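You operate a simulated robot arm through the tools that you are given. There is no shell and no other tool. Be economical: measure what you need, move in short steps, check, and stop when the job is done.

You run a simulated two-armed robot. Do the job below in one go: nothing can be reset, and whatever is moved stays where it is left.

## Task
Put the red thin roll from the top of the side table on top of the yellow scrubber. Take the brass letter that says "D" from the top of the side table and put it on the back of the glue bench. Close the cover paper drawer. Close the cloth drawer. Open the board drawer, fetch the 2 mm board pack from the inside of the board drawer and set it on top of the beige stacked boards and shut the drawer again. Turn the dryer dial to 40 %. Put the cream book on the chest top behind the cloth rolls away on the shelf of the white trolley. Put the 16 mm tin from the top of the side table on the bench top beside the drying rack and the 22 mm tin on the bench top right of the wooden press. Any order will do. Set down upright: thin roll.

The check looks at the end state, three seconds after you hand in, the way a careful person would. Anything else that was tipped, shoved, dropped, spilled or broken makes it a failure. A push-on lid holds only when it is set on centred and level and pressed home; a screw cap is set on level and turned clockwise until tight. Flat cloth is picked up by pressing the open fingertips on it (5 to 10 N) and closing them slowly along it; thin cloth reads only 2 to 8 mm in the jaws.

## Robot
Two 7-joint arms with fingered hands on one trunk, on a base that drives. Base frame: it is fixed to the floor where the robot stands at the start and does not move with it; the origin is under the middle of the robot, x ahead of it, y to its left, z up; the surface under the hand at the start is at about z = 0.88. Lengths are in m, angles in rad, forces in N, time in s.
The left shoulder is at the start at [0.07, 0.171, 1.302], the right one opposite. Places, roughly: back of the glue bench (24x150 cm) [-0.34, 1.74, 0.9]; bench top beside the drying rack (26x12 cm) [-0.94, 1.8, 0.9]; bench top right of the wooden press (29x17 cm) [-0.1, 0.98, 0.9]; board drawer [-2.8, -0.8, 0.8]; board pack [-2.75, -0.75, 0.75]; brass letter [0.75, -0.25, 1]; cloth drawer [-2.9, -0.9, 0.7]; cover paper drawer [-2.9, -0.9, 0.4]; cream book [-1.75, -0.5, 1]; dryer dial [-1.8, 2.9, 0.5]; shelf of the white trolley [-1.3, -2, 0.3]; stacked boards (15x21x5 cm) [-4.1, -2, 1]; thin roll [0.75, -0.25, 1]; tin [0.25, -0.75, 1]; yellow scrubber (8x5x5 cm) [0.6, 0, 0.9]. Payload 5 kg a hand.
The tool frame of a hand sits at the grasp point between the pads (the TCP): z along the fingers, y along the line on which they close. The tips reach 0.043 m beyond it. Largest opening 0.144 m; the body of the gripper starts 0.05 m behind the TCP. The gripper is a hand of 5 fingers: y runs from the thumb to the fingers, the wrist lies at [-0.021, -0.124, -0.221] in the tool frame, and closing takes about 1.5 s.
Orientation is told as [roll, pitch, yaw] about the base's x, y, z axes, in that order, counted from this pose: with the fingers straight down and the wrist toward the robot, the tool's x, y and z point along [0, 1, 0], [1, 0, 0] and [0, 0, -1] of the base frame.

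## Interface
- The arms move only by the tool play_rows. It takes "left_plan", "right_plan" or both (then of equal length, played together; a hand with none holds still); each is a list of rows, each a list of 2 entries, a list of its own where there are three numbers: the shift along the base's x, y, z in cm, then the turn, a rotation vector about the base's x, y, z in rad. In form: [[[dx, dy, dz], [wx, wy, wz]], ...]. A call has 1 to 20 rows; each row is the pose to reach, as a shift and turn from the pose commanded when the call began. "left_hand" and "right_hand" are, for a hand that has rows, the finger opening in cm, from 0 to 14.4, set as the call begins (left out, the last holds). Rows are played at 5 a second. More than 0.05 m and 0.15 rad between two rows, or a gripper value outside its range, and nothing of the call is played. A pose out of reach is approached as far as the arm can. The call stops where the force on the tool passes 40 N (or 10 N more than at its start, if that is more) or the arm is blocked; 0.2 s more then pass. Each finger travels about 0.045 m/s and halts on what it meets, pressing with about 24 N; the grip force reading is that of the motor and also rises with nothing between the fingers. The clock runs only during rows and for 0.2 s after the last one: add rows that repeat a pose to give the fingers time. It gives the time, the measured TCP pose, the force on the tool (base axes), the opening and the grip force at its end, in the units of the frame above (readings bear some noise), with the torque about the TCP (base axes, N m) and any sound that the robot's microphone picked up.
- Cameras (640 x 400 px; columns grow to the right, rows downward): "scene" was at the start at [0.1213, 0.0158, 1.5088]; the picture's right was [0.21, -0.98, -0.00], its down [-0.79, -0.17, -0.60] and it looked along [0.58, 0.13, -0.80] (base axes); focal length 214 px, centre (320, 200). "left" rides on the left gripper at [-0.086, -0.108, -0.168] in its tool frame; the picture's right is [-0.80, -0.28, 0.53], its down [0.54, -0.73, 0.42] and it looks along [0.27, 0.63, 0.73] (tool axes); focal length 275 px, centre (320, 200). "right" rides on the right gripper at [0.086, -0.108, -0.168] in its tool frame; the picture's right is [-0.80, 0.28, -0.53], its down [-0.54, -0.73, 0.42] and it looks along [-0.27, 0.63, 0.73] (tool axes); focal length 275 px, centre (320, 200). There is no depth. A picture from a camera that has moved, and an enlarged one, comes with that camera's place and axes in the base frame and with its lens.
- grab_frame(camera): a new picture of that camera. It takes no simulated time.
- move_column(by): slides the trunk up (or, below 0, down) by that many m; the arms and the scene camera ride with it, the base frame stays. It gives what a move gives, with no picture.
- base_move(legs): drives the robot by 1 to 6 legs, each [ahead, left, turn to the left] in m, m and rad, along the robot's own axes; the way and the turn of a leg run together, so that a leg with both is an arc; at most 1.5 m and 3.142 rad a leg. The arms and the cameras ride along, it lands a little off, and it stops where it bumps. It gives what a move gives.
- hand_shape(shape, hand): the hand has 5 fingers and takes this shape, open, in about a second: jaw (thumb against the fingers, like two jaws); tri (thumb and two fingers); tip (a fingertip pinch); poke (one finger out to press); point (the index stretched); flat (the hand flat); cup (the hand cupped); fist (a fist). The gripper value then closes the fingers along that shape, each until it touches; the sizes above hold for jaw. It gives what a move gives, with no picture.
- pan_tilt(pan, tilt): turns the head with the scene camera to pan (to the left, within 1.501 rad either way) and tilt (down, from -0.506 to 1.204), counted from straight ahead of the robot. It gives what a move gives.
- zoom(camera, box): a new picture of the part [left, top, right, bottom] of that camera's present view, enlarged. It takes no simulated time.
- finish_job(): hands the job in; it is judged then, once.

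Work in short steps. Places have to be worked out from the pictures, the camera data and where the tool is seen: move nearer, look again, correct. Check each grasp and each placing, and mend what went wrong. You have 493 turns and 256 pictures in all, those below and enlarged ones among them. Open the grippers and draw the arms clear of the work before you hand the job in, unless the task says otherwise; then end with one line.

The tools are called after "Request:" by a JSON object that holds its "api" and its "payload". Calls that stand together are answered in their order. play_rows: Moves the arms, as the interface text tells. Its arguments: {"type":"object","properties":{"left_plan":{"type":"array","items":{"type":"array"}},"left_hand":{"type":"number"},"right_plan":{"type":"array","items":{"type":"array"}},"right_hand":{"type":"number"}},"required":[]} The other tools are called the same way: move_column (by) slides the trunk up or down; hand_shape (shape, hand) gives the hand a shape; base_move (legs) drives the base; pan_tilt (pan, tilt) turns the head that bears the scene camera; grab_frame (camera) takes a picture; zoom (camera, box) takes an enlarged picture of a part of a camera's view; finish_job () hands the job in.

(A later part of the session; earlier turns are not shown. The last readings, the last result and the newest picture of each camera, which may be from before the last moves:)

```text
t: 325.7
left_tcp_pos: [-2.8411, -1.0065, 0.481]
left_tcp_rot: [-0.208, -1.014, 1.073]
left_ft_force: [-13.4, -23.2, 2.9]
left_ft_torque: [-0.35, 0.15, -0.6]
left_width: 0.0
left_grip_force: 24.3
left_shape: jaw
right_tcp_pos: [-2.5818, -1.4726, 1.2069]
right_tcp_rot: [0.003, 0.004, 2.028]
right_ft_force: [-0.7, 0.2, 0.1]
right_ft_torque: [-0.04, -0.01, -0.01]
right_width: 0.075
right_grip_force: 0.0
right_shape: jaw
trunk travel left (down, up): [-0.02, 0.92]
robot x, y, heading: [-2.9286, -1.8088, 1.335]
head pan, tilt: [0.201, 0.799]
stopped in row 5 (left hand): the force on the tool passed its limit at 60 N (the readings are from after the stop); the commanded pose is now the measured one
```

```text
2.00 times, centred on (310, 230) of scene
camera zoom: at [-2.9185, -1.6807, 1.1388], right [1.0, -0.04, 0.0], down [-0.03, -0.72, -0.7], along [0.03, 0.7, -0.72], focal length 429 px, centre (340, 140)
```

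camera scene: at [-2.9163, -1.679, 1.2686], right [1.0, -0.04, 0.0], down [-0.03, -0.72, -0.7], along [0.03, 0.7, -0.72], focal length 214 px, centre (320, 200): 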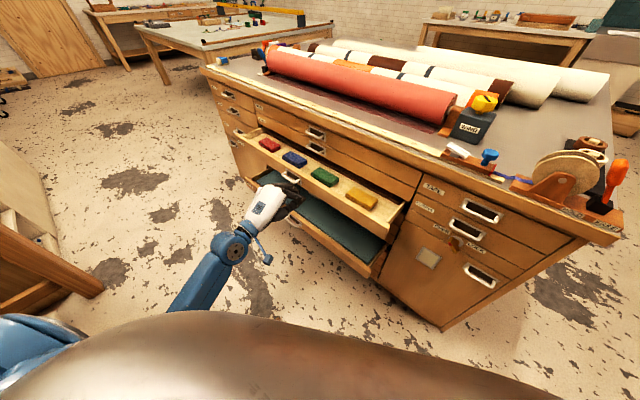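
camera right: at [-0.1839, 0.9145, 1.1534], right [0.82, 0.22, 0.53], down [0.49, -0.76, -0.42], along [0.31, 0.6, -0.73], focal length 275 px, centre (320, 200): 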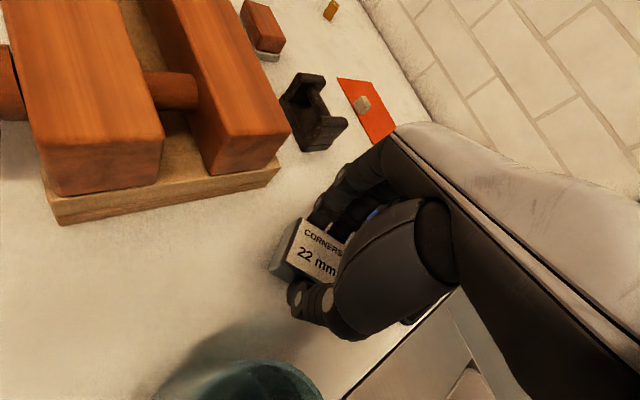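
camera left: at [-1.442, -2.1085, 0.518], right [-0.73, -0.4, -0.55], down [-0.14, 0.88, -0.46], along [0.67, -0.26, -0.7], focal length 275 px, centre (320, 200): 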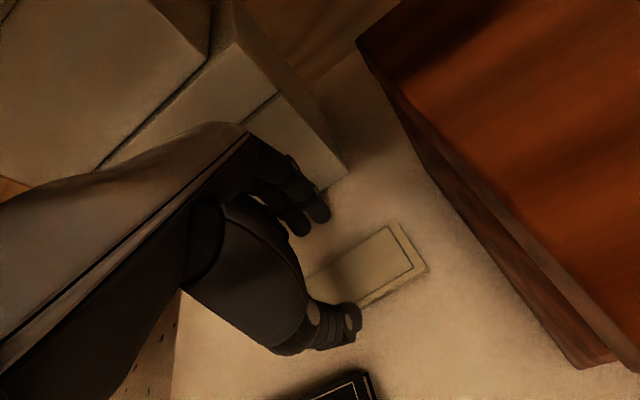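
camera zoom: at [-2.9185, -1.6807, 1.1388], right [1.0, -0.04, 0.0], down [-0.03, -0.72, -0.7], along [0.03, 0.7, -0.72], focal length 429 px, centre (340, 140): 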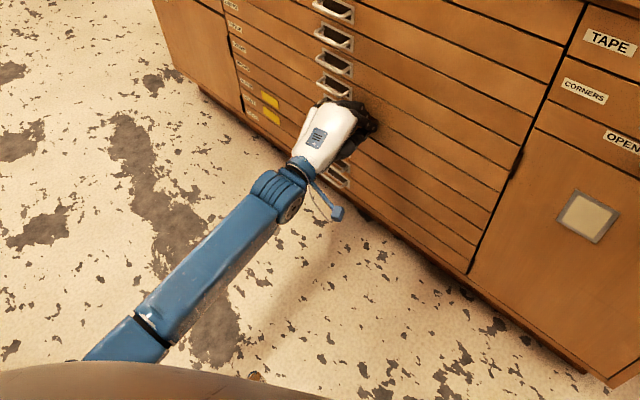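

Both drawers closed. Back off, raise the trunk 0.25, and orient the hand horizontally (closing axis vertical) to grip the BOARD handle.

Request:
{"api": "play_rows", "payload": {"left_plan": [[[-3, -3.3, 0], [0, 0, 0]], [[-6, -6.6, 0], [0, 0, 0]], [[-9, -10, 0], [0, 0, 0]], [[-12, -13.3, 0], [0, 0, 0]], [[-15, -16.6, 0], [0, 0, 0]], [[-16.7, -18.6, 0], [0, 0, 0]]]}}

Request:
{"api": "move_column", "payload": {"by": 0.27}}

Request:
{"api": "play_rows", "payload": {"left_plan": [[[0, 0, 0], [0.119, -0.054, -0.012]], [[0, 0, 0], [0.237, -0.107, -0.024]], [[0, 0, 0], [0.356, -0.161, -0.036]], [[-2, 1, 1], [0.356, -0.161, -0.036]], [[-4, 3, 2], [0.356, -0.161, -0.036]], [[-4, 3, 2], [0.356, -0.161, -0.036]]], "left_hand": 5}}

Request:
{"api": "grab_frame", "payload": {"camera": "left"}}

Request:
{"api": "zoom", "payload": {"camera": "scene", "box": [180, 100, 420, 280]}}

```text
t: 327.1
left_tcp_pos: [-3.006, -1.1911, 0.4815]
left_tcp_rot: [-0.205, -1.016, 1.071]
left_ft_force: [0.1, -0.7, 0.8]
left_ft_torque: [0.03, 0.0, 0.01]
left_width: 0.0001
left_grip_force: 24.3
left_shape: jaw
right_tcp_pos: [-2.5804, -1.4718, 1.2071]
right_tcp_rot: [0.003, 0.003, 2.028]
right_ft_force: [-0.6, -0.7, -0.7]
right_ft_torque: [0.03, -0.02, -0.01]
right_width: 0.0749
right_grip_force: 0.0
right_shape: jaw
trunk travel left (down, up): [-0.02, 0.92]
robot x, y, heading: [-2.9359, -1.8111, 1.328]
head pan, tilt: [0.201, 0.799]
```

```text
t: 329.9
left_tcp_pos: [-3.006, -1.1912, 0.7501]
left_tcp_rot: [-0.207, -1.013, 1.073]
left_ft_force: [0.3, 0.5, 0.1]
left_ft_torque: [-0.02, 0.03, 0.02]
left_width: 0.0001
left_grip_force: 23.7
left_shape: jaw
right_tcp_pos: [-2.5808, -1.472, 1.4758]
right_tcp_rot: [0.004, 0.003, 2.027]
right_ft_force: [0.3, 0.6, 1.0]
right_ft_torque: [0.01, -0.02, 0.0]
right_width: 0.0749
right_grip_force: 0.1
right_shape: jaw
trunk travel left (down, up): [-0.29, 0.65]
robot x, y, heading: [-2.9293, -1.8084, 1.325]
head pan, tilt: [0.201, 0.799]
```

```text
t: 331.3
left_tcp_pos: [-3.0464, -1.1605, 0.7721]
left_tcp_rot: [0.003, -1.402, 0.84]
left_ft_force: [0.1, 0.4, 0.3]
left_ft_torque: [-0.01, 0.01, 0.0]
left_width: 0.0497
left_grip_force: 0.0
left_shape: jaw
right_tcp_pos: [-2.5811, -1.472, 1.4782]
right_tcp_rot: [0.004, 0.002, 2.026]
right_ft_force: [0.4, 0.2, 0.0]
right_ft_torque: [-0.01, 0.01, -0.02]
right_width: 0.075
right_grip_force: 0.0
right_shape: jaw
trunk travel left (down, up): [-0.29, 0.65]
robot x, y, heading: [-2.9367, -1.8097, 1.33]
head pan, tilt: [0.201, 0.799]
```

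```text
109 pictures are left
camera left: at [-3.1057, -1.3546, 0.691], right [0.91, -0.17, -0.37], down [-0.21, 0.58, -0.79], along [0.35, 0.79, 0.49], focal length 275 px, centre (320, 200)
```

left: 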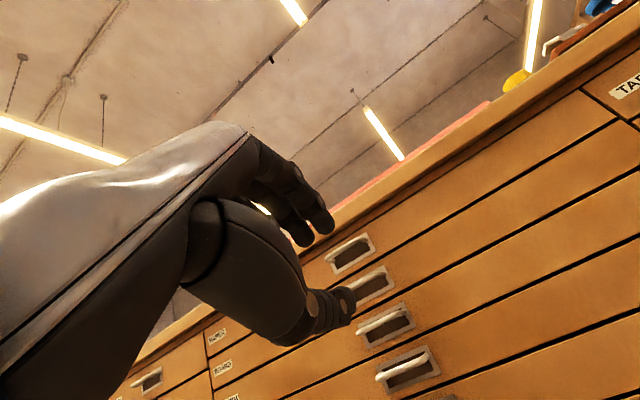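

```text
2.22 times, centred on (300, 190) of scene
camera zoom: at [-2.9171, -1.6801, 1.4087], right [1.0, -0.04, 0.0], down [-0.03, -0.72, -0.7], along [0.03, 0.7, -0.72], focal length 477 px, centre (364, 222)
```

zoom: 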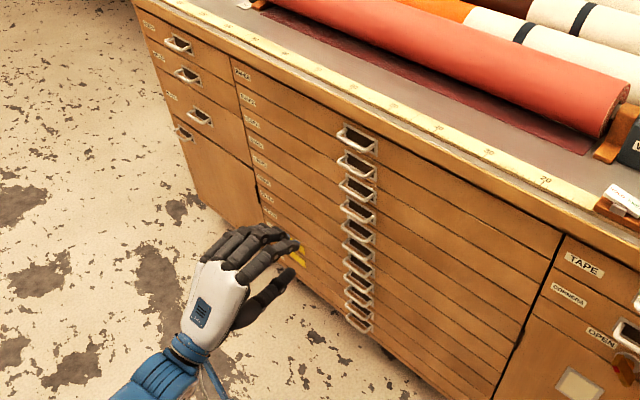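

Handles are spaced 6 cm; the BOARD bail is the second, at a≈0.91, z≈0.77. Move to 13 cm before it.

Request:
{"api": "play_rows", "payload": {"left_plan": [[[2, 4, 0.3], [0, 0, 0]], [[3.7, 8, 0.6], [0, 0, 0]], [[5.2, 11.8, 0.6], [0, 0, 0]], [[5.2, 11.8, 0.6], [0, 0, 0]]], "left_hand": 4.5}}

Request:
{"api": "grab_frame", "payload": {"camera": "left"}}

Request:
{"api": "zoom", "payload": {"camera": "scene", "box": [220, 110, 380, 240]}}

```text
t: 332.3
left_tcp_pos: [-2.9959, -1.0399, 0.7779]
left_tcp_rot: [-0.001, -1.401, 0.841]
left_ft_force: [0.3, 0.0, 0.5]
left_ft_torque: [-0.03, 0.05, 0.04]
left_width: 0.0453
left_grip_force: 0.1
left_shape: jaw
right_tcp_pos: [-2.5812, -1.4719, 1.477]
right_tcp_rot: [0.004, 0.002, 2.026]
right_ft_force: [-0.6, 0.5, -0.3]
right_ft_torque: [0.02, -0.02, 0.01]
right_width: 0.0751
right_grip_force: 0.1
right_shape: jaw
trunk travel left (down, up): [-0.29, 0.65]
robot x, y, heading: [-2.9339, -1.8091, 1.328]
head pan, tilt: [0.201, 0.799]
```

```text
107 pictures are left
camera left: at [-3.0554, -1.235, 0.6987], right [0.91, -0.17, -0.37], down [-0.21, 0.58, -0.79], along [0.35, 0.79, 0.49], focal length 275 px, centre (320, 200)
```

left: 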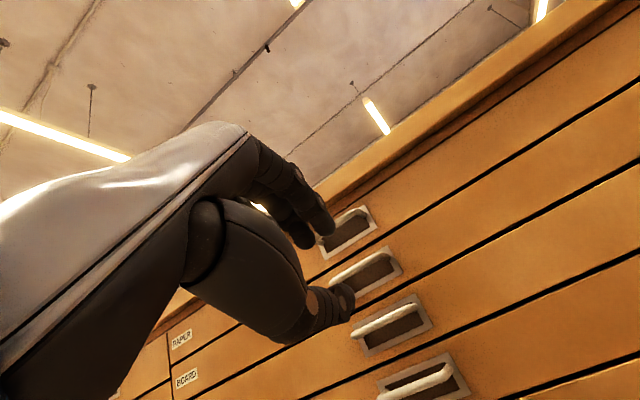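

```text
3.08 times, centred on (300, 175) of scene
camera zoom: at [-2.9177, -1.6803, 1.4088], right [1.0, -0.04, 0.0], down [-0.03, -0.72, -0.7], along [0.03, 0.7, -0.72], focal length 660 px, centre (382, 277)
```

zoom: 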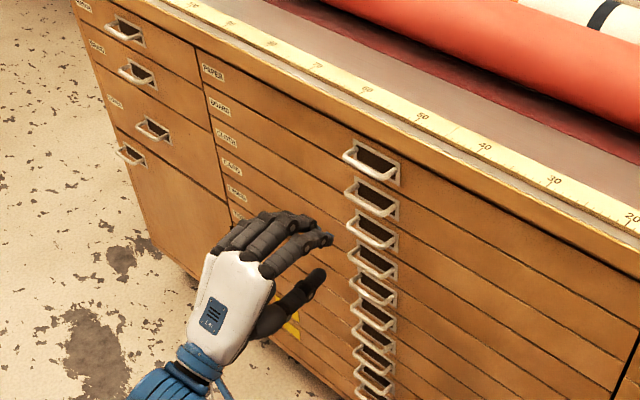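

Aligned with the second bail (a≈0.915, z≈0.776). Advance ~11 cm toward it.

Request:
{"api": "play_rows", "payload": {"left_plan": [[[2.3, 2.6, 0], [0, 0, 0]], [[4.6, 5.2, 0], [0, 0, 0]], [[6, 6.7, 0], [0, 0, 0]], [[7.2, 8, 0], [0, 0, 0]], [[7.2, 8, 0], [0, 0, 0]]]}}

Request:
{"api": "grab_frame", "payload": {"camera": "left"}}

Request:
{"api": "zoom", "payload": {"camera": "scene", "box": [220, 110, 380, 240]}}

```text
t: 333.5
left_tcp_pos: [-2.9221, -0.9623, 0.7781]
left_tcp_rot: [0.0, -1.402, 0.839]
left_ft_force: [-0.4, 0.2, 0.1]
left_ft_torque: [0.01, -0.01, 0.01]
left_width: 0.0448
left_grip_force: 0.1
left_shape: jaw
right_tcp_pos: [-2.5829, -1.4717, 1.4772]
right_tcp_rot: [0.004, 0.003, 2.026]
right_ft_force: [0.1, -0.6, 0.0]
right_ft_torque: [0.02, -0.01, -0.02]
right_width: 0.0749
right_grip_force: 0.0
right_shape: jaw
trunk travel left (down, up): [-0.29, 0.65]
robot x, y, heading: [-2.9315, -1.8054, 1.327]
head pan, tilt: [0.201, 0.799]
```

```text
105 pictures are left
camera left: at [-2.9816, -1.156, 0.6975], right [0.91, -0.17, -0.37], down [-0.21, 0.58, -0.79], along [0.35, 0.79, 0.49], focal length 275 px, centre (320, 200)
```

left: 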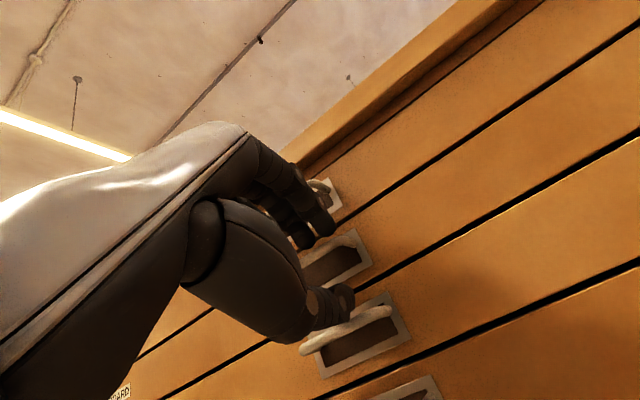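

```text
3.08 times, centred on (300, 175) of scene
camera zoom: at [-2.9178, -1.68, 1.4087], right [1.0, -0.04, 0.0], down [-0.03, -0.72, -0.7], along [0.03, 0.7, -0.72], focal length 660 px, centre (382, 277)
```

zoom: 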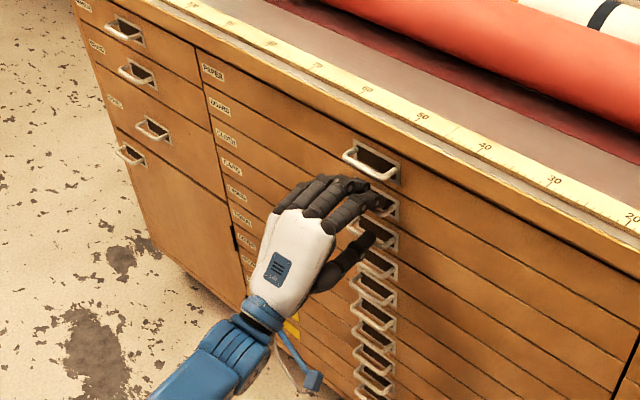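

The second bail is between fingers and thumb. Close on it.

Request:
{"api": "play_rows", "payload": {"left_plan": [[[0, 0, 0], [0, 0, 0]], [[0, 0, 0], [0, 0, 0]], [[0, 0, 0], [0, 0, 0]], [[0, 0, 0], [0, 0, 0]], [[0, 0, 0], [0, 0, 0]], [[0, 0, 0], [0, 0, 0]]], "left_hand": 0}}

Request:
{"api": "grab_frame", "payload": {"camera": "left"}}

```text
t: 334.9
left_tcp_pos: [-2.9209, -0.961, 0.7765]
left_tcp_rot: [0.0, -1.401, 0.84]
left_ft_force: [0.7, -0.7, 1.1]
left_ft_torque: [0.13, 0.04, -0.02]
left_width: 0.0079
left_grip_force: 24.7
left_shape: jaw
right_tcp_pos: [-2.5811, -1.4722, 1.4756]
right_tcp_rot: [0.003, 0.003, 2.027]
right_ft_force: [0.3, 0.3, -0.3]
right_ft_torque: [-0.04, 0.0, -0.02]
right_width: 0.075
right_grip_force: 0.1
right_shape: jaw
trunk travel left (down, up): [-0.29, 0.65]
robot x, y, heading: [-2.9352, -1.8087, 1.325]
head pan, tilt: [0.201, 0.799]
```

```text
103 pictures are left
camera left: at [-2.9816, -1.156, 0.6974], right [0.91, -0.17, -0.37], down [-0.21, 0.58, -0.79], along [0.35, 0.79, 0.49], focal length 275 px, centre (320, 200)
```

left: 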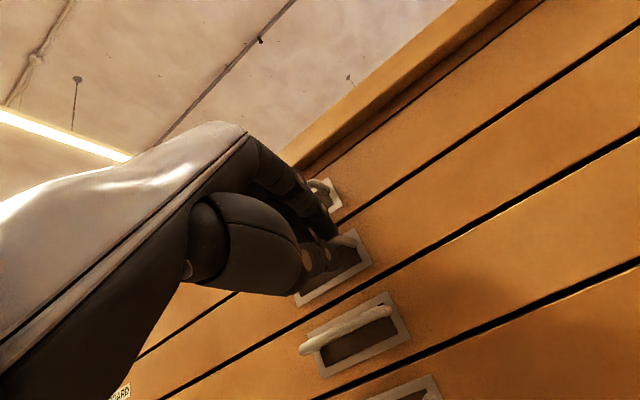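

Gripped the bail (8 mm). Pull 15 cm and check.

Request:
{"api": "play_rows", "payload": {"left_plan": [[[-1.3, -1.5, 0], [0, 0, 0]], [[-3.3, -3.7, 0], [0, 0, 0]], [[-5.3, -5.9, 0], [0, 0, 0]], [[-7.3, -8.1, 0], [0, 0, 0]], [[-10, -11, 0], [0, 0, 0]]]}}

Request:
{"api": "zoom", "payload": {"camera": "scene", "box": [200, 90, 440, 290]}}

```text
t: 336.1
left_tcp_pos: [-3.0175, -1.0757, 0.7752]
left_tcp_rot: [-0.002, -1.401, 0.84]
left_ft_force: [-0.6, -0.4, 0.4]
left_ft_torque: [-0.05, 0.07, 0.0]
left_width: 0.0071
left_grip_force: 24.1
left_shape: jaw
right_tcp_pos: [-2.5801, -1.474, 1.4778]
right_tcp_rot: [0.004, 0.002, 2.025]
right_ft_force: [0.6, -0.7, 0.5]
right_ft_torque: [0.05, 0.02, -0.02]
right_width: 0.0752
right_grip_force: 0.1
right_shape: jaw
trunk travel left (down, up): [-0.29, 0.65]
robot x, y, heading: [-2.9352, -1.8118, 1.322]
head pan, tilt: [0.201, 0.799]
```

```text
2.00 times, centred on (320, 190) of scene
camera zoom: at [-2.9171, -1.6815, 1.4087], right [1.0, -0.04, 0.0], down [-0.03, -0.72, -0.7], along [0.03, 0.7, -0.72], focal length 429 px, centre (320, 220)
```

zoom: 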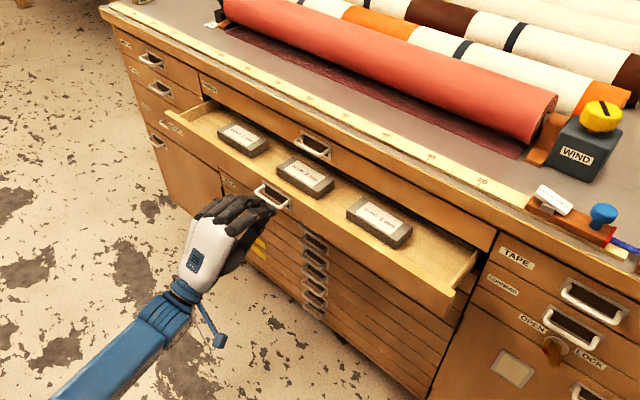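

The BOARD drawer opens, with three packs. Zoom on the labels.

Request:
{"api": "zoom", "payload": {"camera": "scene", "box": [260, 140, 380, 220]}}

```text
5.00 times, centred on (320, 180) of scene
camera zoom: at [-2.9171, -1.6815, 1.4087], right [1.0, -0.04, 0.0], down [-0.03, -0.72, -0.7], along [0.03, 0.7, -0.72], focal length 1072 px, centre (320, 300)
```

zoom: 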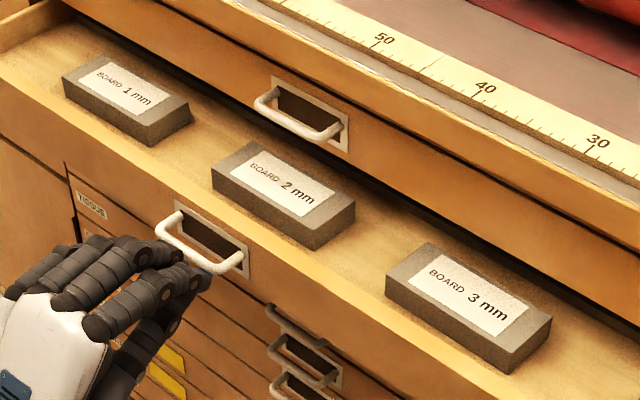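

The 2 mm pack is the middle one. Pull the drawer out a further ~15 cm.

Request:
{"api": "play_rows", "payload": {"left_plan": [[[-2, -2.2, 0], [0, 0, 0]], [[-4, -4.4, 0], [0, 0, 0]], [[-6, -6.7, 0], [0, 0, 0]], [[-8, -8.9, 0], [0, 0, 0]], [[-10, -11.1, 0], [0, 0, 0]]]}}

Request:
{"api": "zoom", "payload": {"camera": "scene", "box": [200, 90, 440, 290]}}

```text
t: 337.5
left_tcp_pos: [-3.0964, -1.1678, 0.787]
left_tcp_rot: [-0.11, -1.435, 0.933]
left_ft_force: [1.2, -0.6, 2.4]
left_ft_torque: [-0.06, 0.13, 0.06]
left_width: 0.0072
left_grip_force: 24.0
left_shape: jaw
right_tcp_pos: [-2.5746, -1.4707, 1.4795]
right_tcp_rot: [0.0, 0.006, 2.005]
right_ft_force: [0.5, -3.4, 0.8]
right_ft_torque: [0.35, -0.03, -0.1]
right_width: 0.075
right_grip_force: 0.1
right_shape: jaw
trunk travel left (down, up): [-0.29, 0.65]
robot x, y, heading: [-2.9278, -1.8055, 1.309]
head pan, tilt: [0.201, 0.799]
stopped in row 5 (left hand): the arm was blocked; the commanded pose is now the measured one
```

```text
2.00 times, centred on (320, 190) of scene
camera zoom: at [-2.9151, -1.6718, 1.4097], right [1.0, -0.06, 0.0], down [-0.04, -0.72, -0.7], along [0.05, 0.69, -0.72], focal length 429 px, centre (320, 220)
```

zoom: 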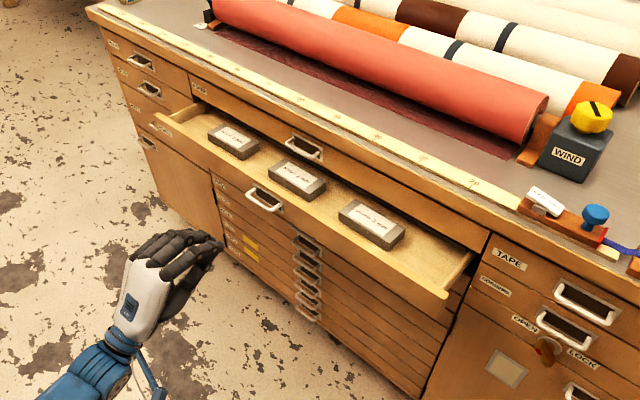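

The bail slipped out at ~14 cm. I'll pull it further by the front panel's top edge, top-down. First re-level the hand while raising it.

Request:
{"api": "play_rows", "payload": {"left_plan": [[[0, 0, 2], [-0.105, 0.095, 0]], [[0, 0, 4], [-0.21, 0.19, 0]], [[0, 0, 6.5], [-0.315, 0.285, 0]], [[0, 0, 9], [-0.42, 0.38, 0]], [[0, 0, 11.5], [-0.525, 0.475, 0]], [[0, 0, 14], [-0.63, 0.57, 0]], [[0, 0, 17], [-0.735, 0.665, 0]], [[0, 0, 20], [-0.84, 0.76, 0]], [[0, 0, 23], [-0.945, 0.855, 0]], [[0, 0, 26], [-1.055, 0.95, 0]], [[0, 0, 26], [-1.055, 0.95, 0]]], "left_hand": 6}}

```text
t: 339.9
left_tcp_pos: [-3.1067, -1.1731, 1.0445]
left_tcp_rot: [-0.006, -0.003, 0.847]
left_ft_force: [0.9, -0.9, -0.2]
left_ft_torque: [-0.01, -0.07, -0.03]
left_width: 0.06
left_grip_force: 0.0
left_shape: jaw
right_tcp_pos: [-2.5753, -1.4712, 1.4761]
right_tcp_rot: [0.003, 0.005, 2.015]
right_ft_force: [-0.7, -0.5, 0.3]
right_ft_torque: [0.01, -0.06, 0.0]
right_width: 0.0748
right_grip_force: 0.0
right_shape: jaw
trunk travel left (down, up): [-0.29, 0.65]
robot x, y, heading: [-2.9254, -1.806, 1.323]
head pan, tilt: [0.201, 0.799]
```

Hand is level. Move above the front panel between the 2 mm and 3 mm packs and look.

Request:
{"api": "play_rows", "payload": {"left_plan": [[[3, 1, 0], [0, 0, 0]], [[6, 2, 0], [0, 0, 0]], [[10, 4, 0], [0, 0, 0]], [[14, 6, 0], [0, 0, 0]], [[17.2, 7.9, -2], [0, 0, 0]], [[17.2, 7.9, -5], [0, 0, 0]], [[17.2, 7.9, -5], [0, 0, 0]]]}}

Request:
{"api": "grab_frame", "payload": {"camera": "left"}}

Request:
{"api": "zoom", "payload": {"camera": "scene", "box": [200, 90, 440, 290]}}

```text
t: 341.5
left_tcp_pos: [-2.9318, -1.0985, 0.995]
left_tcp_rot: [-0.005, -0.003, 0.844]
left_ft_force: [-0.2, -0.1, -0.1]
left_ft_torque: [-0.03, 0.02, -0.02]
left_width: 0.0601
left_grip_force: 0.1
left_shape: jaw
right_tcp_pos: [-2.5724, -1.4716, 1.4766]
right_tcp_rot: [0.004, 0.004, 2.015]
right_ft_force: [1.1, 0.2, -0.7]
right_ft_torque: [0.01, 0.03, -0.02]
right_width: 0.0749
right_grip_force: 0.0
right_shape: jaw
trunk travel left (down, up): [-0.29, 0.65]
robot x, y, heading: [-2.9275, -1.8049, 1.32]
head pan, tilt: [0.201, 0.799]
```

```text
99 pictures are left
camera left: at [-2.9426, -1.236, 1.1603], right [0.41, -0.74, -0.53], down [-0.89, -0.18, -0.43], along [0.22, 0.65, -0.73], focal length 275 px, centre (320, 200)
```

left: 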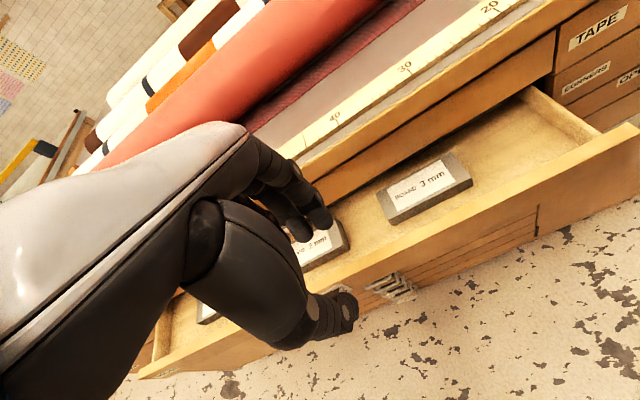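

```text
2.00 times, centred on (320, 190) of scene
camera zoom: at [-2.9111, -1.6771, 1.4088], right [1.0, -0.05, 0.0], down [-0.04, -0.72, -0.7], along [0.04, 0.7, -0.72], focal length 429 px, centre (320, 220)
```

zoom: 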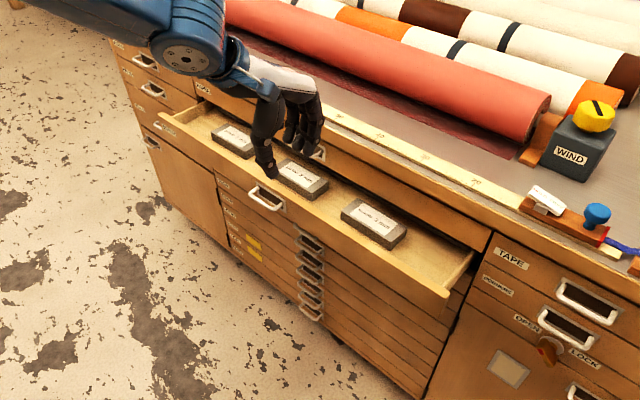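

Panel top edge is at n≈−3.195. Move over it and descend to straddle it.

Request:
{"api": "play_rows", "payload": {"left_plan": [[[2.9, 3.2, 0], [0, 0, 0]], [[2.9, 3.2, -4.5], [0, 0, 0]], [[2.9, 3.2, -9], [0, 0, 0]], [[2.9, 3.2, -12], [0, 0, 0]], [[2.9, 3.2, -15], [0, 0, 0]], [[2.9, 3.2, -16.8], [0, 0, 0]], [[2.9, 3.2, -16.8], [0, 0, 0]]]}}

Request:
{"api": "grab_frame", "payload": {"camera": "left"}}

Request:
{"api": "zoom", "payload": {"camera": "scene", "box": [240, 110, 400, 230]}}

```text
t: 343.1
left_tcp_pos: [-2.9025, -1.0637, 0.8262]
left_tcp_rot: [-0.003, -0.005, 0.844]
left_ft_force: [-0.9, -0.7, 0.8]
left_ft_torque: [0.01, 0.01, 0.02]
left_width: 0.0598
left_grip_force: 0.0
left_shape: jaw
right_tcp_pos: [-2.5723, -1.4714, 1.4762]
right_tcp_rot: [0.004, 0.003, 2.015]
right_ft_force: [0.6, -0.6, 0.0]
right_ft_torque: [0.02, 0.05, -0.02]
right_width: 0.0751
right_grip_force: 0.0
right_shape: jaw
trunk travel left (down, up): [-0.29, 0.65]
robot x, y, heading: [-2.9244, -1.8036, 1.319]
head pan, tilt: [0.201, 0.799]
```

```text
97 pictures are left
camera left: at [-2.9129, -1.2021, 0.9918], right [0.41, -0.74, -0.53], down [-0.88, -0.18, -0.43], along [0.22, 0.65, -0.73], focal length 275 px, centre (320, 200)
```

left: 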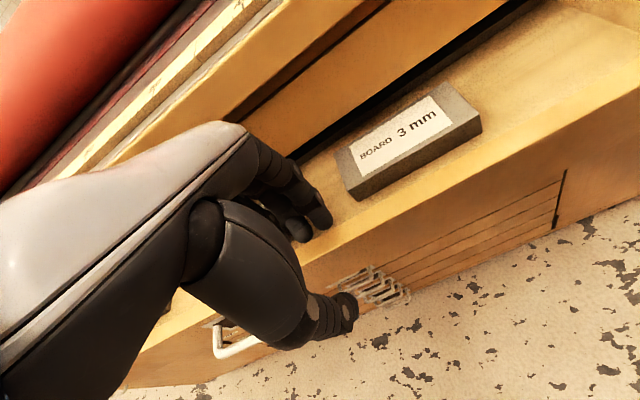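

```text
3.33 times, centred on (320, 170) of scene
camera zoom: at [-2.9112, -1.6767, 1.4087], right [1.0, -0.05, 0.0], down [-0.04, -0.72, -0.7], along [0.04, 0.7, -0.72], focal length 715 px, centre (320, 300)
```

zoom: 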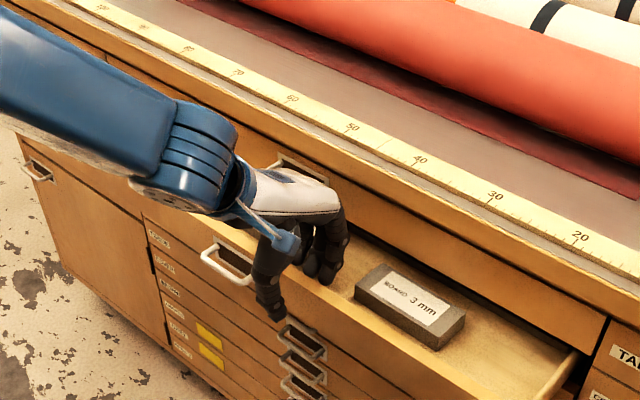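

Thumb is outside and fingers inside the panel. Close and pull 14 cm.

Request:
{"api": "play_rows", "payload": {"left_plan": [[[0, 0, 0], [0, 0, 0]], [[0, 0, 0], [0, 0, 0]], [[0, 0, 0], [0, 0, 0]], [[0, 0, 0], [0, 0, 0]], [[0, 0, 0], [0, 0, 0]], [[0, 0, 0], [0, 0, 0]]], "left_hand": 0.5}}

Request:
{"api": "play_rows", "payload": {"left_plan": [[[-1.3, -1.5, 0], [0, 0, 0]], [[-3, -3.3, 0], [0, 0, 0]], [[-5, -5.6, 0], [0, 0, 0]], [[-7, -7.8, 0], [0, 0, 0]], [[-9.5, -10.5, 0], [0, 0, 0]], [[-9.5, -10.5, 0], [0, 0, 0]]]}}

Request:
{"api": "zoom", "payload": {"camera": "scene", "box": [200, 90, 440, 290]}}

```text
t: 344.5
left_tcp_pos: [-2.9029, -1.0642, 0.8246]
left_tcp_rot: [-0.005, -0.003, 0.848]
left_ft_force: [-0.9, -1.9, -2.3]
left_ft_torque: [0.02, 0.02, -0.11]
left_width: 0.0195
left_grip_force: 24.0
left_shape: jaw
right_tcp_pos: [-2.5726, -1.4706, 1.4754]
right_tcp_rot: [0.004, 0.005, 2.016]
right_ft_force: [-0.2, 0.1, -0.1]
right_ft_torque: [0.03, 0.01, 0.01]
right_width: 0.075
right_grip_force: 0.1
right_shape: jaw
trunk travel left (down, up): [-0.29, 0.65]
robot x, y, heading: [-2.9261, -1.8045, 1.32]
head pan, tilt: [0.201, 0.799]
```

```text
t: 345.7
left_tcp_pos: [-2.9894, -1.1536, 0.8295]
left_tcp_rot: [0.005, -0.015, 0.843]
left_ft_force: [5.8, 18.6, -13.0]
left_ft_torque: [0.66, -0.04, -0.03]
left_width: 0.0199
left_grip_force: 23.7
left_shape: jaw
right_tcp_pos: [-2.5702, -1.4687, 1.4758]
right_tcp_rot: [0.005, 0.005, 2.014]
right_ft_force: [0.9, -0.2, 0.0]
right_ft_torque: [0.03, 0.04, -0.01]
right_width: 0.0749
right_grip_force: 0.1
right_shape: jaw
trunk travel left (down, up): [-0.29, 0.65]
robot x, y, heading: [-2.9285, -1.8035, 1.315]
head pan, tilt: [0.201, 0.799]
stopped in row 6 (left hand): the force on the tool passed its limit at 48 N (the readings are from after the stop); the commanded pose is now the measured one
```

```text
2.00 times, centred on (320, 190) of scene
camera zoom: at [-2.9095, -1.673, 1.4082], right [1.0, -0.05, 0.0], down [-0.04, -0.72, -0.7], along [0.04, 0.69, -0.72], focal length 429 px, centre (320, 220)
```

zoom: 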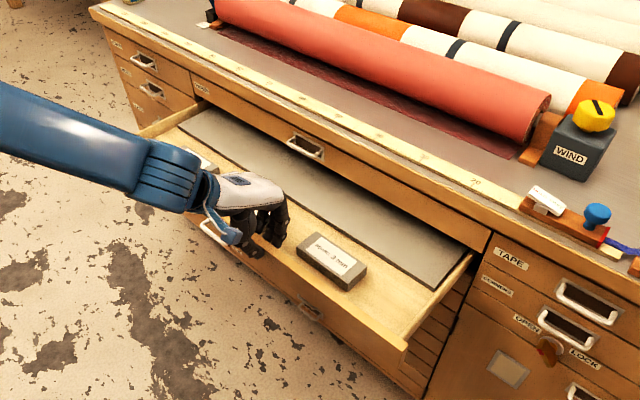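

Drawer is fully out. Release, rise, and look at the 2 mm pack.

Request:
{"api": "play_rows", "payload": {"left_plan": [[[0, 0, 0], [0, 0, 0]], [[0, 0, 0], [0, 0, 0]], [[0, 0, 0], [0, 0, 0]], [[0, 0, 0], [0, 0, 0]], [[0, 0, 3], [0, 0, 0]], [[0, 0, 7], [0, 0, 0]], [[-2, 2, 11], [0, 0, 0]], [[-4, 4, 14], [0, 0, 0]], [[-6, 6, 16], [0, 0, 0]]], "left_hand": 7.5}}

Request:
{"api": "grab_frame", "payload": {"camera": "left"}}

Request:
{"api": "zoom", "payload": {"camera": "scene", "box": [200, 90, 440, 290]}}

```text
t: 347.7
left_tcp_pos: [-3.0511, -1.0971, 0.991]
left_tcp_rot: [-0.001, -0.016, 0.844]
left_ft_force: [0.0, -0.7, 0.1]
left_ft_torque: [-0.02, -0.03, 0.01]
left_width: 0.0748
left_grip_force: 0.0
left_shape: jaw
right_tcp_pos: [-2.5725, -1.4716, 1.4761]
right_tcp_rot: [0.002, 0.003, 2.013]
right_ft_force: [0.3, -0.4, -0.1]
right_ft_torque: [-0.02, 0.03, 0.01]
right_width: 0.0748
right_grip_force: 0.1
right_shape: jaw
trunk travel left (down, up): [-0.29, 0.65]
robot x, y, heading: [-2.9286, -1.8027, 1.31]
head pan, tilt: [0.201, 0.799]
```

```text
94 pictures are left
camera left: at [-3.0624, -1.2368, 1.1559], right [0.41, -0.73, -0.54], down [-0.88, -0.18, -0.43], along [0.22, 0.66, -0.72], focal length 275 px, centre (320, 200)
```

left: 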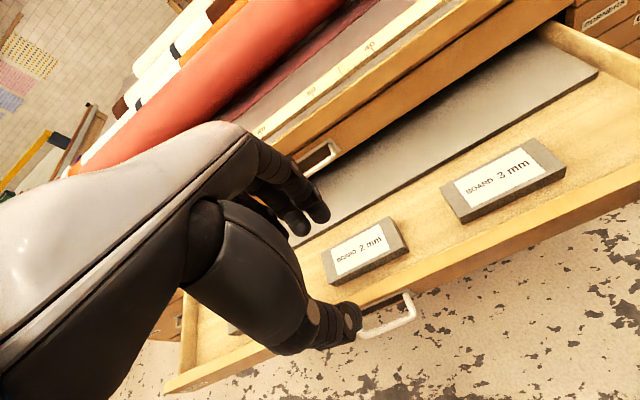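

```text
2.00 times, centred on (320, 190) of scene
camera zoom: at [-2.9115, -1.6761, 1.4086], right [1.0, -0.05, 0.0], down [-0.04, -0.72, -0.7], along [0.04, 0.7, -0.72], focal length 429 px, centre (320, 220)
```

zoom: 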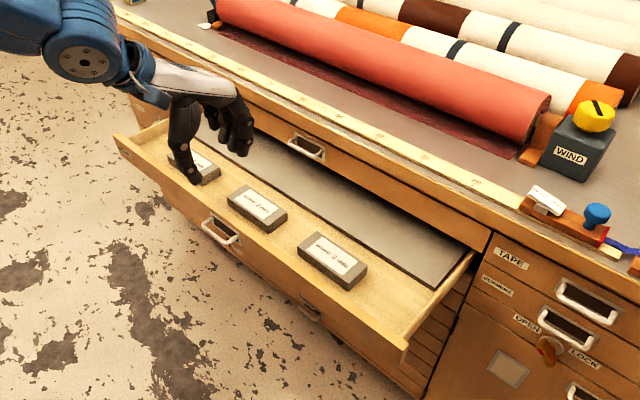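

2 mm pack top at (-3.005,-1.018), z≈0.778. Move over it and descend.

Request:
{"api": "play_rows", "payload": {"left_plan": [[[2.3, 4, 0], [0, 0, 0]], [[4.6, 7.9, -1], [0, 0, 0]], [[4.6, 7.9, -5.5], [0, 0, 0]], [[4.6, 7.9, -10], [0, 0, 0]], [[4.6, 7.9, -14], [0, 0, 0]], [[4.6, 7.9, -14], [0, 0, 0]]]}}

Request:
{"api": "grab_frame", "payload": {"camera": "left"}}

```text
t: 349.1
left_tcp_pos: [-3.0035, -1.0196, 0.8497]
left_tcp_rot: [0.001, -0.017, 0.843]
left_ft_force: [-0.3, -0.3, -0.2]
left_ft_torque: [0.03, 0.02, -0.02]
left_width: 0.0749
left_grip_force: 0.0
left_shape: jaw
right_tcp_pos: [-2.5729, -1.473, 1.4771]
right_tcp_rot: [0.004, 0.004, 2.015]
right_ft_force: [-0.3, 0.6, -0.1]
right_ft_torque: [0.02, 0.03, -0.02]
right_width: 0.0749
right_grip_force: 0.1
right_shape: jaw
trunk travel left (down, up): [-0.29, 0.65]
robot x, y, heading: [-2.9268, -1.8042, 1.317]
head pan, tilt: [0.201, 0.799]
```

```text
92 pictures are left
camera left: at [-3.0148, -1.1596, 1.0148], right [0.41, -0.73, -0.54], down [-0.88, -0.17, -0.43], along [0.22, 0.66, -0.72], focal length 275 px, centre (320, 200)
```

left: 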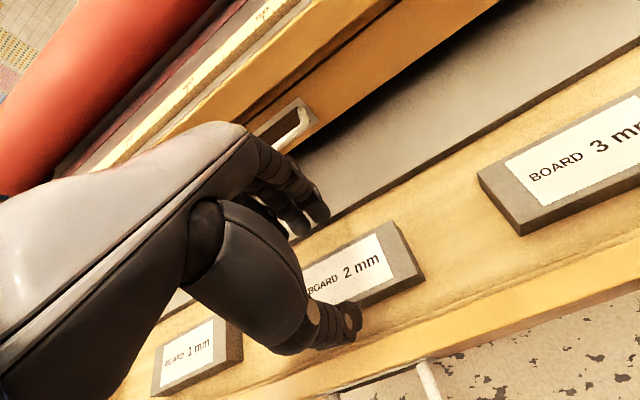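

Shift 0.7 cm back toward me, descend, and grasp.

Request:
{"api": "play_rows", "payload": {"left_plan": [[[-0.5, -0.5, -1], [0, 0, 0]], [[-0.5, -0.5, -3], [0, 0, 0]], [[-0.5, -0.5, -4.5], [0, 0, 0]], [[-0.5, -0.5, -4.5], [0, 0, 0]]]}}

```text
t: 350.1
left_tcp_pos: [-3.0066, -1.0228, 0.8082]
left_tcp_rot: [0.004, -0.022, 0.841]
left_ft_force: [10.2, 10.7, 27.8]
left_ft_torque: [-1.04, 0.95, 0.1]
left_width: 0.0667
left_grip_force: 0.0
left_shape: jaw
right_tcp_pos: [-2.5712, -1.474, 1.4773]
right_tcp_rot: [0.003, 0.0, 2.014]
right_ft_force: [0.1, 0.3, -0.5]
right_ft_torque: [-0.02, 0.01, 0.02]
right_width: 0.0749
right_grip_force: 0.1
right_shape: jaw
trunk travel left (down, up): [-0.29, 0.65]
robot x, y, heading: [-2.9279, -1.8027, 1.32]
head pan, tilt: [0.201, 0.799]
```

The thumb landed on the pack's near edge (pack ~6 cm wide). Raise, open to 9 cm, and retry.

Request:
{"api": "play_rows", "payload": {"left_plan": [[[0, 0, 2], [0, 0, 0]], [[0, 0, 4.5], [0, 0, 0]], [[0, 0, 4.5], [0, 0, 0]], [[0, 0, 4.5], [0, 0, 0]]], "left_hand": 9}}

Request:
{"api": "grab_frame", "payload": {"camera": "left"}}

```text
t: 351.1
left_tcp_pos: [-3.0088, -1.0238, 0.8492]
left_tcp_rot: [0.003, -0.014, 0.844]
left_ft_force: [0.5, 1.3, -0.4]
left_ft_torque: [0.04, -0.01, 0.0]
left_width: 0.088
left_grip_force: 0.0
left_shape: jaw
right_tcp_pos: [-2.5728, -1.4714, 1.477]
right_tcp_rot: [0.004, 0.004, 2.014]
right_ft_force: [-0.7, -0.5, 0.6]
right_ft_torque: [-0.02, 0.03, 0.04]
right_width: 0.075
right_grip_force: 0.1
right_shape: jaw
trunk travel left (down, up): [-0.29, 0.65]
robot x, y, heading: [-2.9304, -1.8058, 1.317]
head pan, tilt: [0.201, 0.799]
```

```text
91 pictures are left
camera left: at [-3.0205, -1.1634, 1.0142], right [0.41, -0.74, -0.54], down [-0.88, -0.18, -0.43], along [0.22, 0.65, -0.72], focal length 275 px, centre (320, 200)
```

left: 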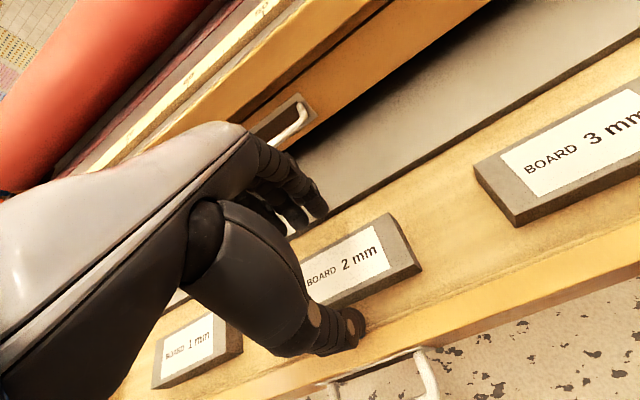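

Descend slowly again.

Request:
{"api": "play_rows", "payload": {"left_plan": [[[0.2, 0.2, -1.5], [0, 0, 0]], [[0.2, 0.2, -3], [0, 0, 0]], [[0.2, 0.2, -4], [0, 0, 0]], [[0.2, 0.2, -4.6], [0, 0, 0]]]}}

```text
t: 351.6
left_tcp_pos: [-3.0011, -1.0183, 0.8389]
left_tcp_rot: [0.001, -0.031, 0.842]
left_ft_force: [0.8, -0.3, 15.9]
left_ft_torque: [-0.85, 0.63, -0.01]
left_width: 0.0907
left_grip_force: 0.0
left_shape: jaw
right_tcp_pos: [-2.5722, -1.4707, 1.4757]
right_tcp_rot: [0.004, 0.005, 2.014]
right_ft_force: [-0.6, 0.7, -0.2]
right_ft_torque: [-0.04, -0.01, 0.0]
right_width: 0.0751
right_grip_force: 0.1
right_shape: jaw
trunk travel left (down, up): [-0.29, 0.65]
robot x, y, heading: [-2.9294, -1.8072, 1.313]
head pan, tilt: [0.201, 0.799]
stopped in row 2 (left hand): the force on the tool passed its limit at 52 N (the readings are from after the stop); the commanded pose is now the measured one
```

The gap to the panel is too thin for the thumb. I'll grasp the pack lengthwise with the right hand instead: raise the left hand clear and turn the robot left 0.7.

Request:
{"api": "play_rows", "payload": {"left_plan": [[[0, 0, 4], [0, 0, 0]], [[0, 0, 8.5], [0, 0, 0]], [[0, 0, 13], [0, 0, 0]], [[0, 0, 17.5], [0, 0, 0]], [[-2, -2, 21.5], [0, 0, 0]], [[-4, -4, 25], [0, 0, 0]], [[-7, -7, 27], [0, 0, 0]], [[-10, -10, 29], [0, 0, 0]], [[-12, -12, 32], [0, 0, 0]]]}}

Request:
{"api": "base_move", "payload": {"legs": [[0, 0, 0.7]]}}

Request:
{"api": "pan_tilt", "payload": {"pan": -0.5, "tilt": 0.8}}

Request:
{"api": "grab_frame", "payload": {"camera": "scene"}}

```text
t: 353.6
left_tcp_pos: [-3.1204, -1.1386, 1.1586]
left_tcp_rot: [0.0, -0.025, 0.841]
left_ft_force: [0.5, 0.2, 0.5]
left_ft_torque: [0.0, 0.03, 0.0]
left_width: 0.0901
left_grip_force: 0.0
left_shape: jaw
right_tcp_pos: [-2.5723, -1.4734, 1.4761]
right_tcp_rot: [0.004, 0.003, 2.016]
right_ft_force: [0.1, -0.4, 1.0]
right_ft_torque: [0.03, -0.01, -0.04]
right_width: 0.0751
right_grip_force: 0.0
right_shape: jaw
trunk travel left (down, up): [-0.29, 0.65]
robot x, y, heading: [-2.9285, -1.8056, 1.315]
head pan, tilt: [0.201, 0.799]
```

```text
t: 355.8
left_tcp_pos: [-3.5015, -1.4101, 1.1574]
left_tcp_rot: [0.0, -0.026, 1.527]
left_ft_force: [0.5, -0.8, -0.4]
left_ft_torque: [-0.01, -0.03, -0.02]
left_width: 0.09
left_grip_force: 0.2
left_shape: jaw
right_tcp_pos: [-2.8644, -1.3219, 1.4757]
right_tcp_rot: [0.003, 0.005, 2.7]
right_ft_force: [-0.2, 0.2, 0.6]
right_ft_torque: [0.0, -0.03, 0.03]
right_width: 0.0751
right_grip_force: 0.0
right_shape: jaw
trunk travel left (down, up): [-0.29, 0.65]
robot x, y, heading: [-2.9262, -1.8065, 2.005]
head pan, tilt: [0.201, 0.799]
```

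```text
t: 356.9
left_tcp_pos: [-3.5008, -1.4104, 1.1569]
left_tcp_rot: [0.002, -0.026, 1.527]
left_ft_force: [-1.0, 0.3, 0.0]
left_ft_torque: [-0.01, -0.03, 0.04]
left_width: 0.09
left_grip_force: 0.1
left_shape: jaw
right_tcp_pos: [-2.8642, -1.3223, 1.4755]
right_tcp_rot: [0.003, 0.005, 2.699]
right_ft_force: [-0.5, -1.1, -0.1]
right_ft_torque: [0.0, 0.0, 0.0]
right_width: 0.0752
right_grip_force: 0.0
right_shape: jaw
trunk travel left (down, up): [-0.29, 0.65]
robot x, y, heading: [-2.9319, -1.8075, 2.0]
head pan, tilt: [-0.499, 0.799]
```

```text
90 pictures are left
camera scene: at [-2.9439, -1.6788, 1.4087], right [1.0, -0.07, 0.0], down [-0.05, -0.72, -0.7], along [0.05, 0.7, -0.72], focal length 214 px, centre (320, 200)
```

scene: 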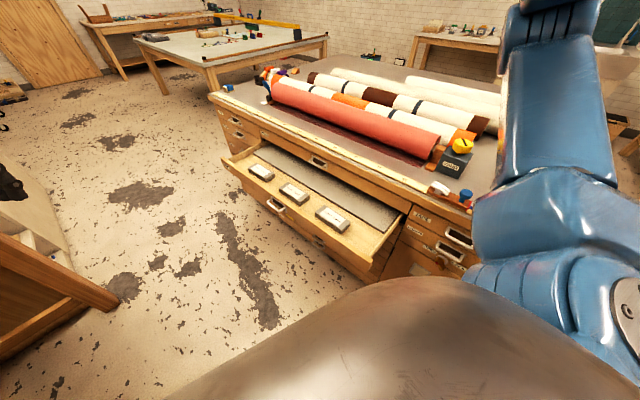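

Packs are undisturbed. Bring the right hand above the 2 mm pack, yaw aligned with its long side, opening 13 cm.

Request:
{"api": "play_rows", "payload": {"right_plan": [[[-2, 3, -3], [0, 0, -0.1]], [[-4, 6, -6], [0, 0, -0.2]], [[-6, 9, -9], [0, 0, -0.29]], [[-8, 12, -12], [0, 0, -0.29]], [[-10, 15, -15], [0, 0, -0.29]], [[-11, 18, -18.5], [0, 0, -0.29]], [[-12, 21, -22], [0, 0, -0.29]], [[-13, 24, -25.5], [0, 0, -0.29]], [[-14, 27, -29], [0, 0, -0.29]], [[-14, 29.7, -32], [0, 0, -0.29]], [[-14, 29.7, -36.5], [0, 0, -0.29]], [[-14, 29.7, -41], [0, 0, -0.29]], [[-14, 29.7, -45], [0, 0, -0.29]], [[-14, 29.7, -45], [0, 0, -0.29]]], "right_hand": 13}}

Request:
{"api": "grab_frame", "payload": {"camera": "right"}}

```text
t: 359.9
left_tcp_pos: [-3.5099, -1.4151, 1.157]
left_tcp_rot: [-0.007, -0.033, 1.529]
left_ft_force: [0.2, -0.2, 0.0]
left_ft_torque: [0.0, -0.05, 0.0]
left_width: 0.0903
left_grip_force: 0.1
left_shape: jaw
right_tcp_pos: [-3.0097, -1.0223, 1.0466]
right_tcp_rot: [-0.015, -0.012, 2.406]
right_ft_force: [0.0, 0.3, 0.3]
right_ft_torque: [-0.06, 0.0, 0.0]
right_width: 0.1297
right_grip_force: 0.1
right_shape: jaw
trunk travel left (down, up): [-0.29, 0.65]
robot x, y, heading: [-2.9247, -1.8041, 2.002]
head pan, tilt: [-0.499, 0.799]
```

```text
89 pictures are left
camera right: at [-2.9877, -1.1621, 1.2121], right [0.32, 0.77, 0.55], down [0.9, -0.08, -0.42], along [-0.28, 0.63, -0.72], focal length 275 px, centre (320, 200)
```

right: 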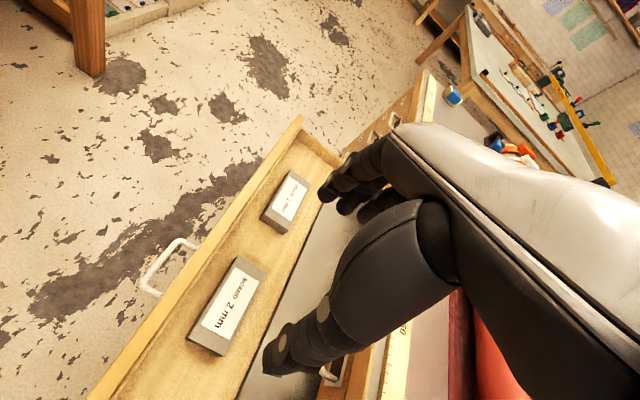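

Centred. Descend to z≈0.85 and view.

Request:
{"api": "play_rows", "payload": {"right_plan": [[[0.6, 0.8, -4], [0, 0, 0]], [[0.6, 0.8, -8.5], [0, 0, 0]], [[0.6, 0.8, -13], [0, 0, 0]], [[0.6, 0.8, -17], [0, 0, 0]], [[0.6, 0.8, -19.5], [0, 0, 0]], [[0.6, 0.8, -19.5], [0, 0, 0]]]}}

Request:
{"api": "grab_frame", "payload": {"camera": "right"}}

```text
t: 361.0
left_tcp_pos: [-3.555, -1.422, 1.1609]
left_tcp_rot: [0.025, -0.014, 1.683]
left_ft_force: [-1.7, 1.4, 0.0]
left_ft_torque: [-0.07, -0.14, -0.07]
left_width: 0.0899
left_grip_force: 0.2
left_shape: jaw
right_tcp_pos: [-3.0478, -0.8908, 0.8701]
right_tcp_rot: [-0.106, 0.011, 2.477]
right_ft_force: [-2.4, 2.5, 1.9]
right_ft_torque: [-0.2, -0.24, 0.04]
right_width: 0.1302
right_grip_force: 0.0
right_shape: jaw
trunk travel left (down, up): [-0.29, 0.65]
robot x, y, heading: [-2.961, -1.7234, 2.172]
head pan, tilt: [-0.499, 0.799]
stopped in row 5 (right hand): the arm was blocked; the commanded pose is now the measured one
```

```text
88 pictures are left
camera right: at [-3.0274, -1.0379, 1.03], right [0.23, 0.76, 0.61], down [0.93, 0.01, -0.36], along [-0.28, 0.65, -0.71], focal length 275 px, centre (320, 200)
```

right: 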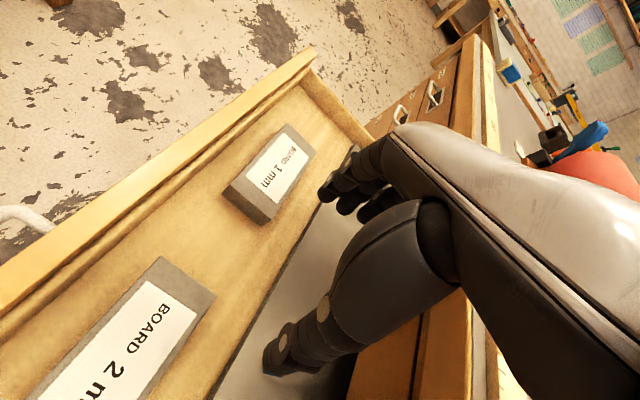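

The arm was blocked and the base shifted: the forearm likely touches the chest edge. Raise the hand and inspect.

Request:
{"api": "play_rows", "payload": {"right_plan": [[[0, 0, 4], [0, 0, 0]], [[0, 0, 8], [0, 0, 0]], [[0, 0, 12.5], [0, 0, 0]], [[0, -2, 16.5], [0, 0, 0]], [[0, -4, 20.5], [0, 0, 0]]]}}

Request:
{"api": "pan_tilt", "payload": {"pan": -0.9, "tilt": 0.7}}

Request:
{"api": "grab_frame", "payload": {"camera": "scene"}}

```text
t: 362.2
left_tcp_pos: [-3.5339, -1.3901, 1.1532]
left_tcp_rot: [0.024, -0.003, 1.656]
left_ft_force: [-1.8, 1.7, -0.7]
left_ft_torque: [-0.12, -0.19, -0.04]
left_width: 0.09
left_grip_force: 0.0
left_shape: jaw
right_tcp_pos: [-3.0269, -0.9308, 1.0512]
right_tcp_rot: [-0.073, 0.02, 2.466]
right_ft_force: [-1.8, 0.5, -0.2]
right_ft_torque: [-0.09, -0.18, 0.02]
right_width: 0.1299
right_grip_force: 0.1
right_shape: jaw
trunk travel left (down, up): [-0.29, 0.65]
robot x, y, heading: [-2.947, -1.7289, 2.139]
head pan, tilt: [-0.499, 0.799]
```

```text
t: 363.1
left_tcp_pos: [-3.5276, -1.399, 1.1611]
left_tcp_rot: [0.031, -0.007, 1.652]
left_ft_force: [0.6, -0.1, -0.1]
left_ft_torque: [-0.02, 0.04, 0.0]
left_width: 0.0898
left_grip_force: 0.0
left_shape: jaw
right_tcp_pos: [-3.0192, -0.9382, 1.0586]
right_tcp_rot: [-0.073, 0.012, 2.461]
right_ft_force: [0.5, 0.8, -1.3]
right_ft_torque: [-0.01, 0.03, 0.03]
right_width: 0.1299
right_grip_force: 0.1
right_shape: jaw
trunk travel left (down, up): [-0.29, 0.65]
robot x, y, heading: [-2.9462, -1.7333, 2.133]
head pan, tilt: [-0.901, 0.7]
```

```text
87 pictures are left
camera scene: at [-2.9467, -1.612, 1.4169], right [0.94, -0.33, 0.0], down [-0.21, -0.61, -0.76], along [0.25, 0.72, -0.64], focal length 214 px, centre (320, 200)
```

scene: 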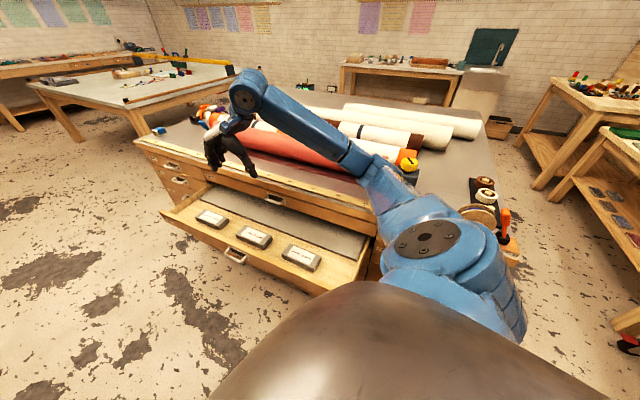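

Zoom to verify rolls and tools on the chest are undisturbed.

Request:
{"api": "zoom", "payload": {"camera": "scene", "box": [190, 80, 530, 280]}}

```text
1.88 times, centred on (360, 180) of scene
camera zoom: at [-2.9467, -1.612, 1.4169], right [0.94, -0.33, 0.0], down [-0.21, -0.61, -0.76], along [0.25, 0.72, -0.64], focal length 404 px, centre (245, 238)
```

zoom: 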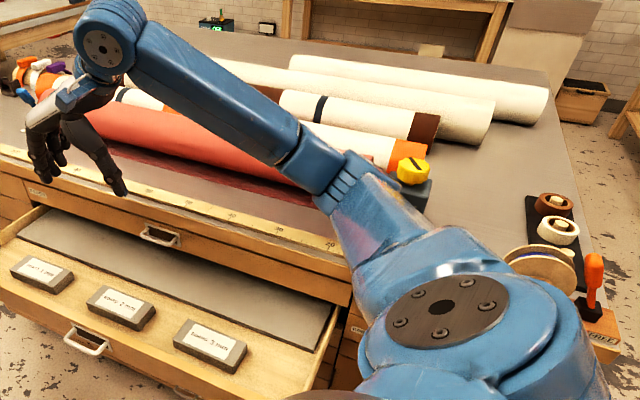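

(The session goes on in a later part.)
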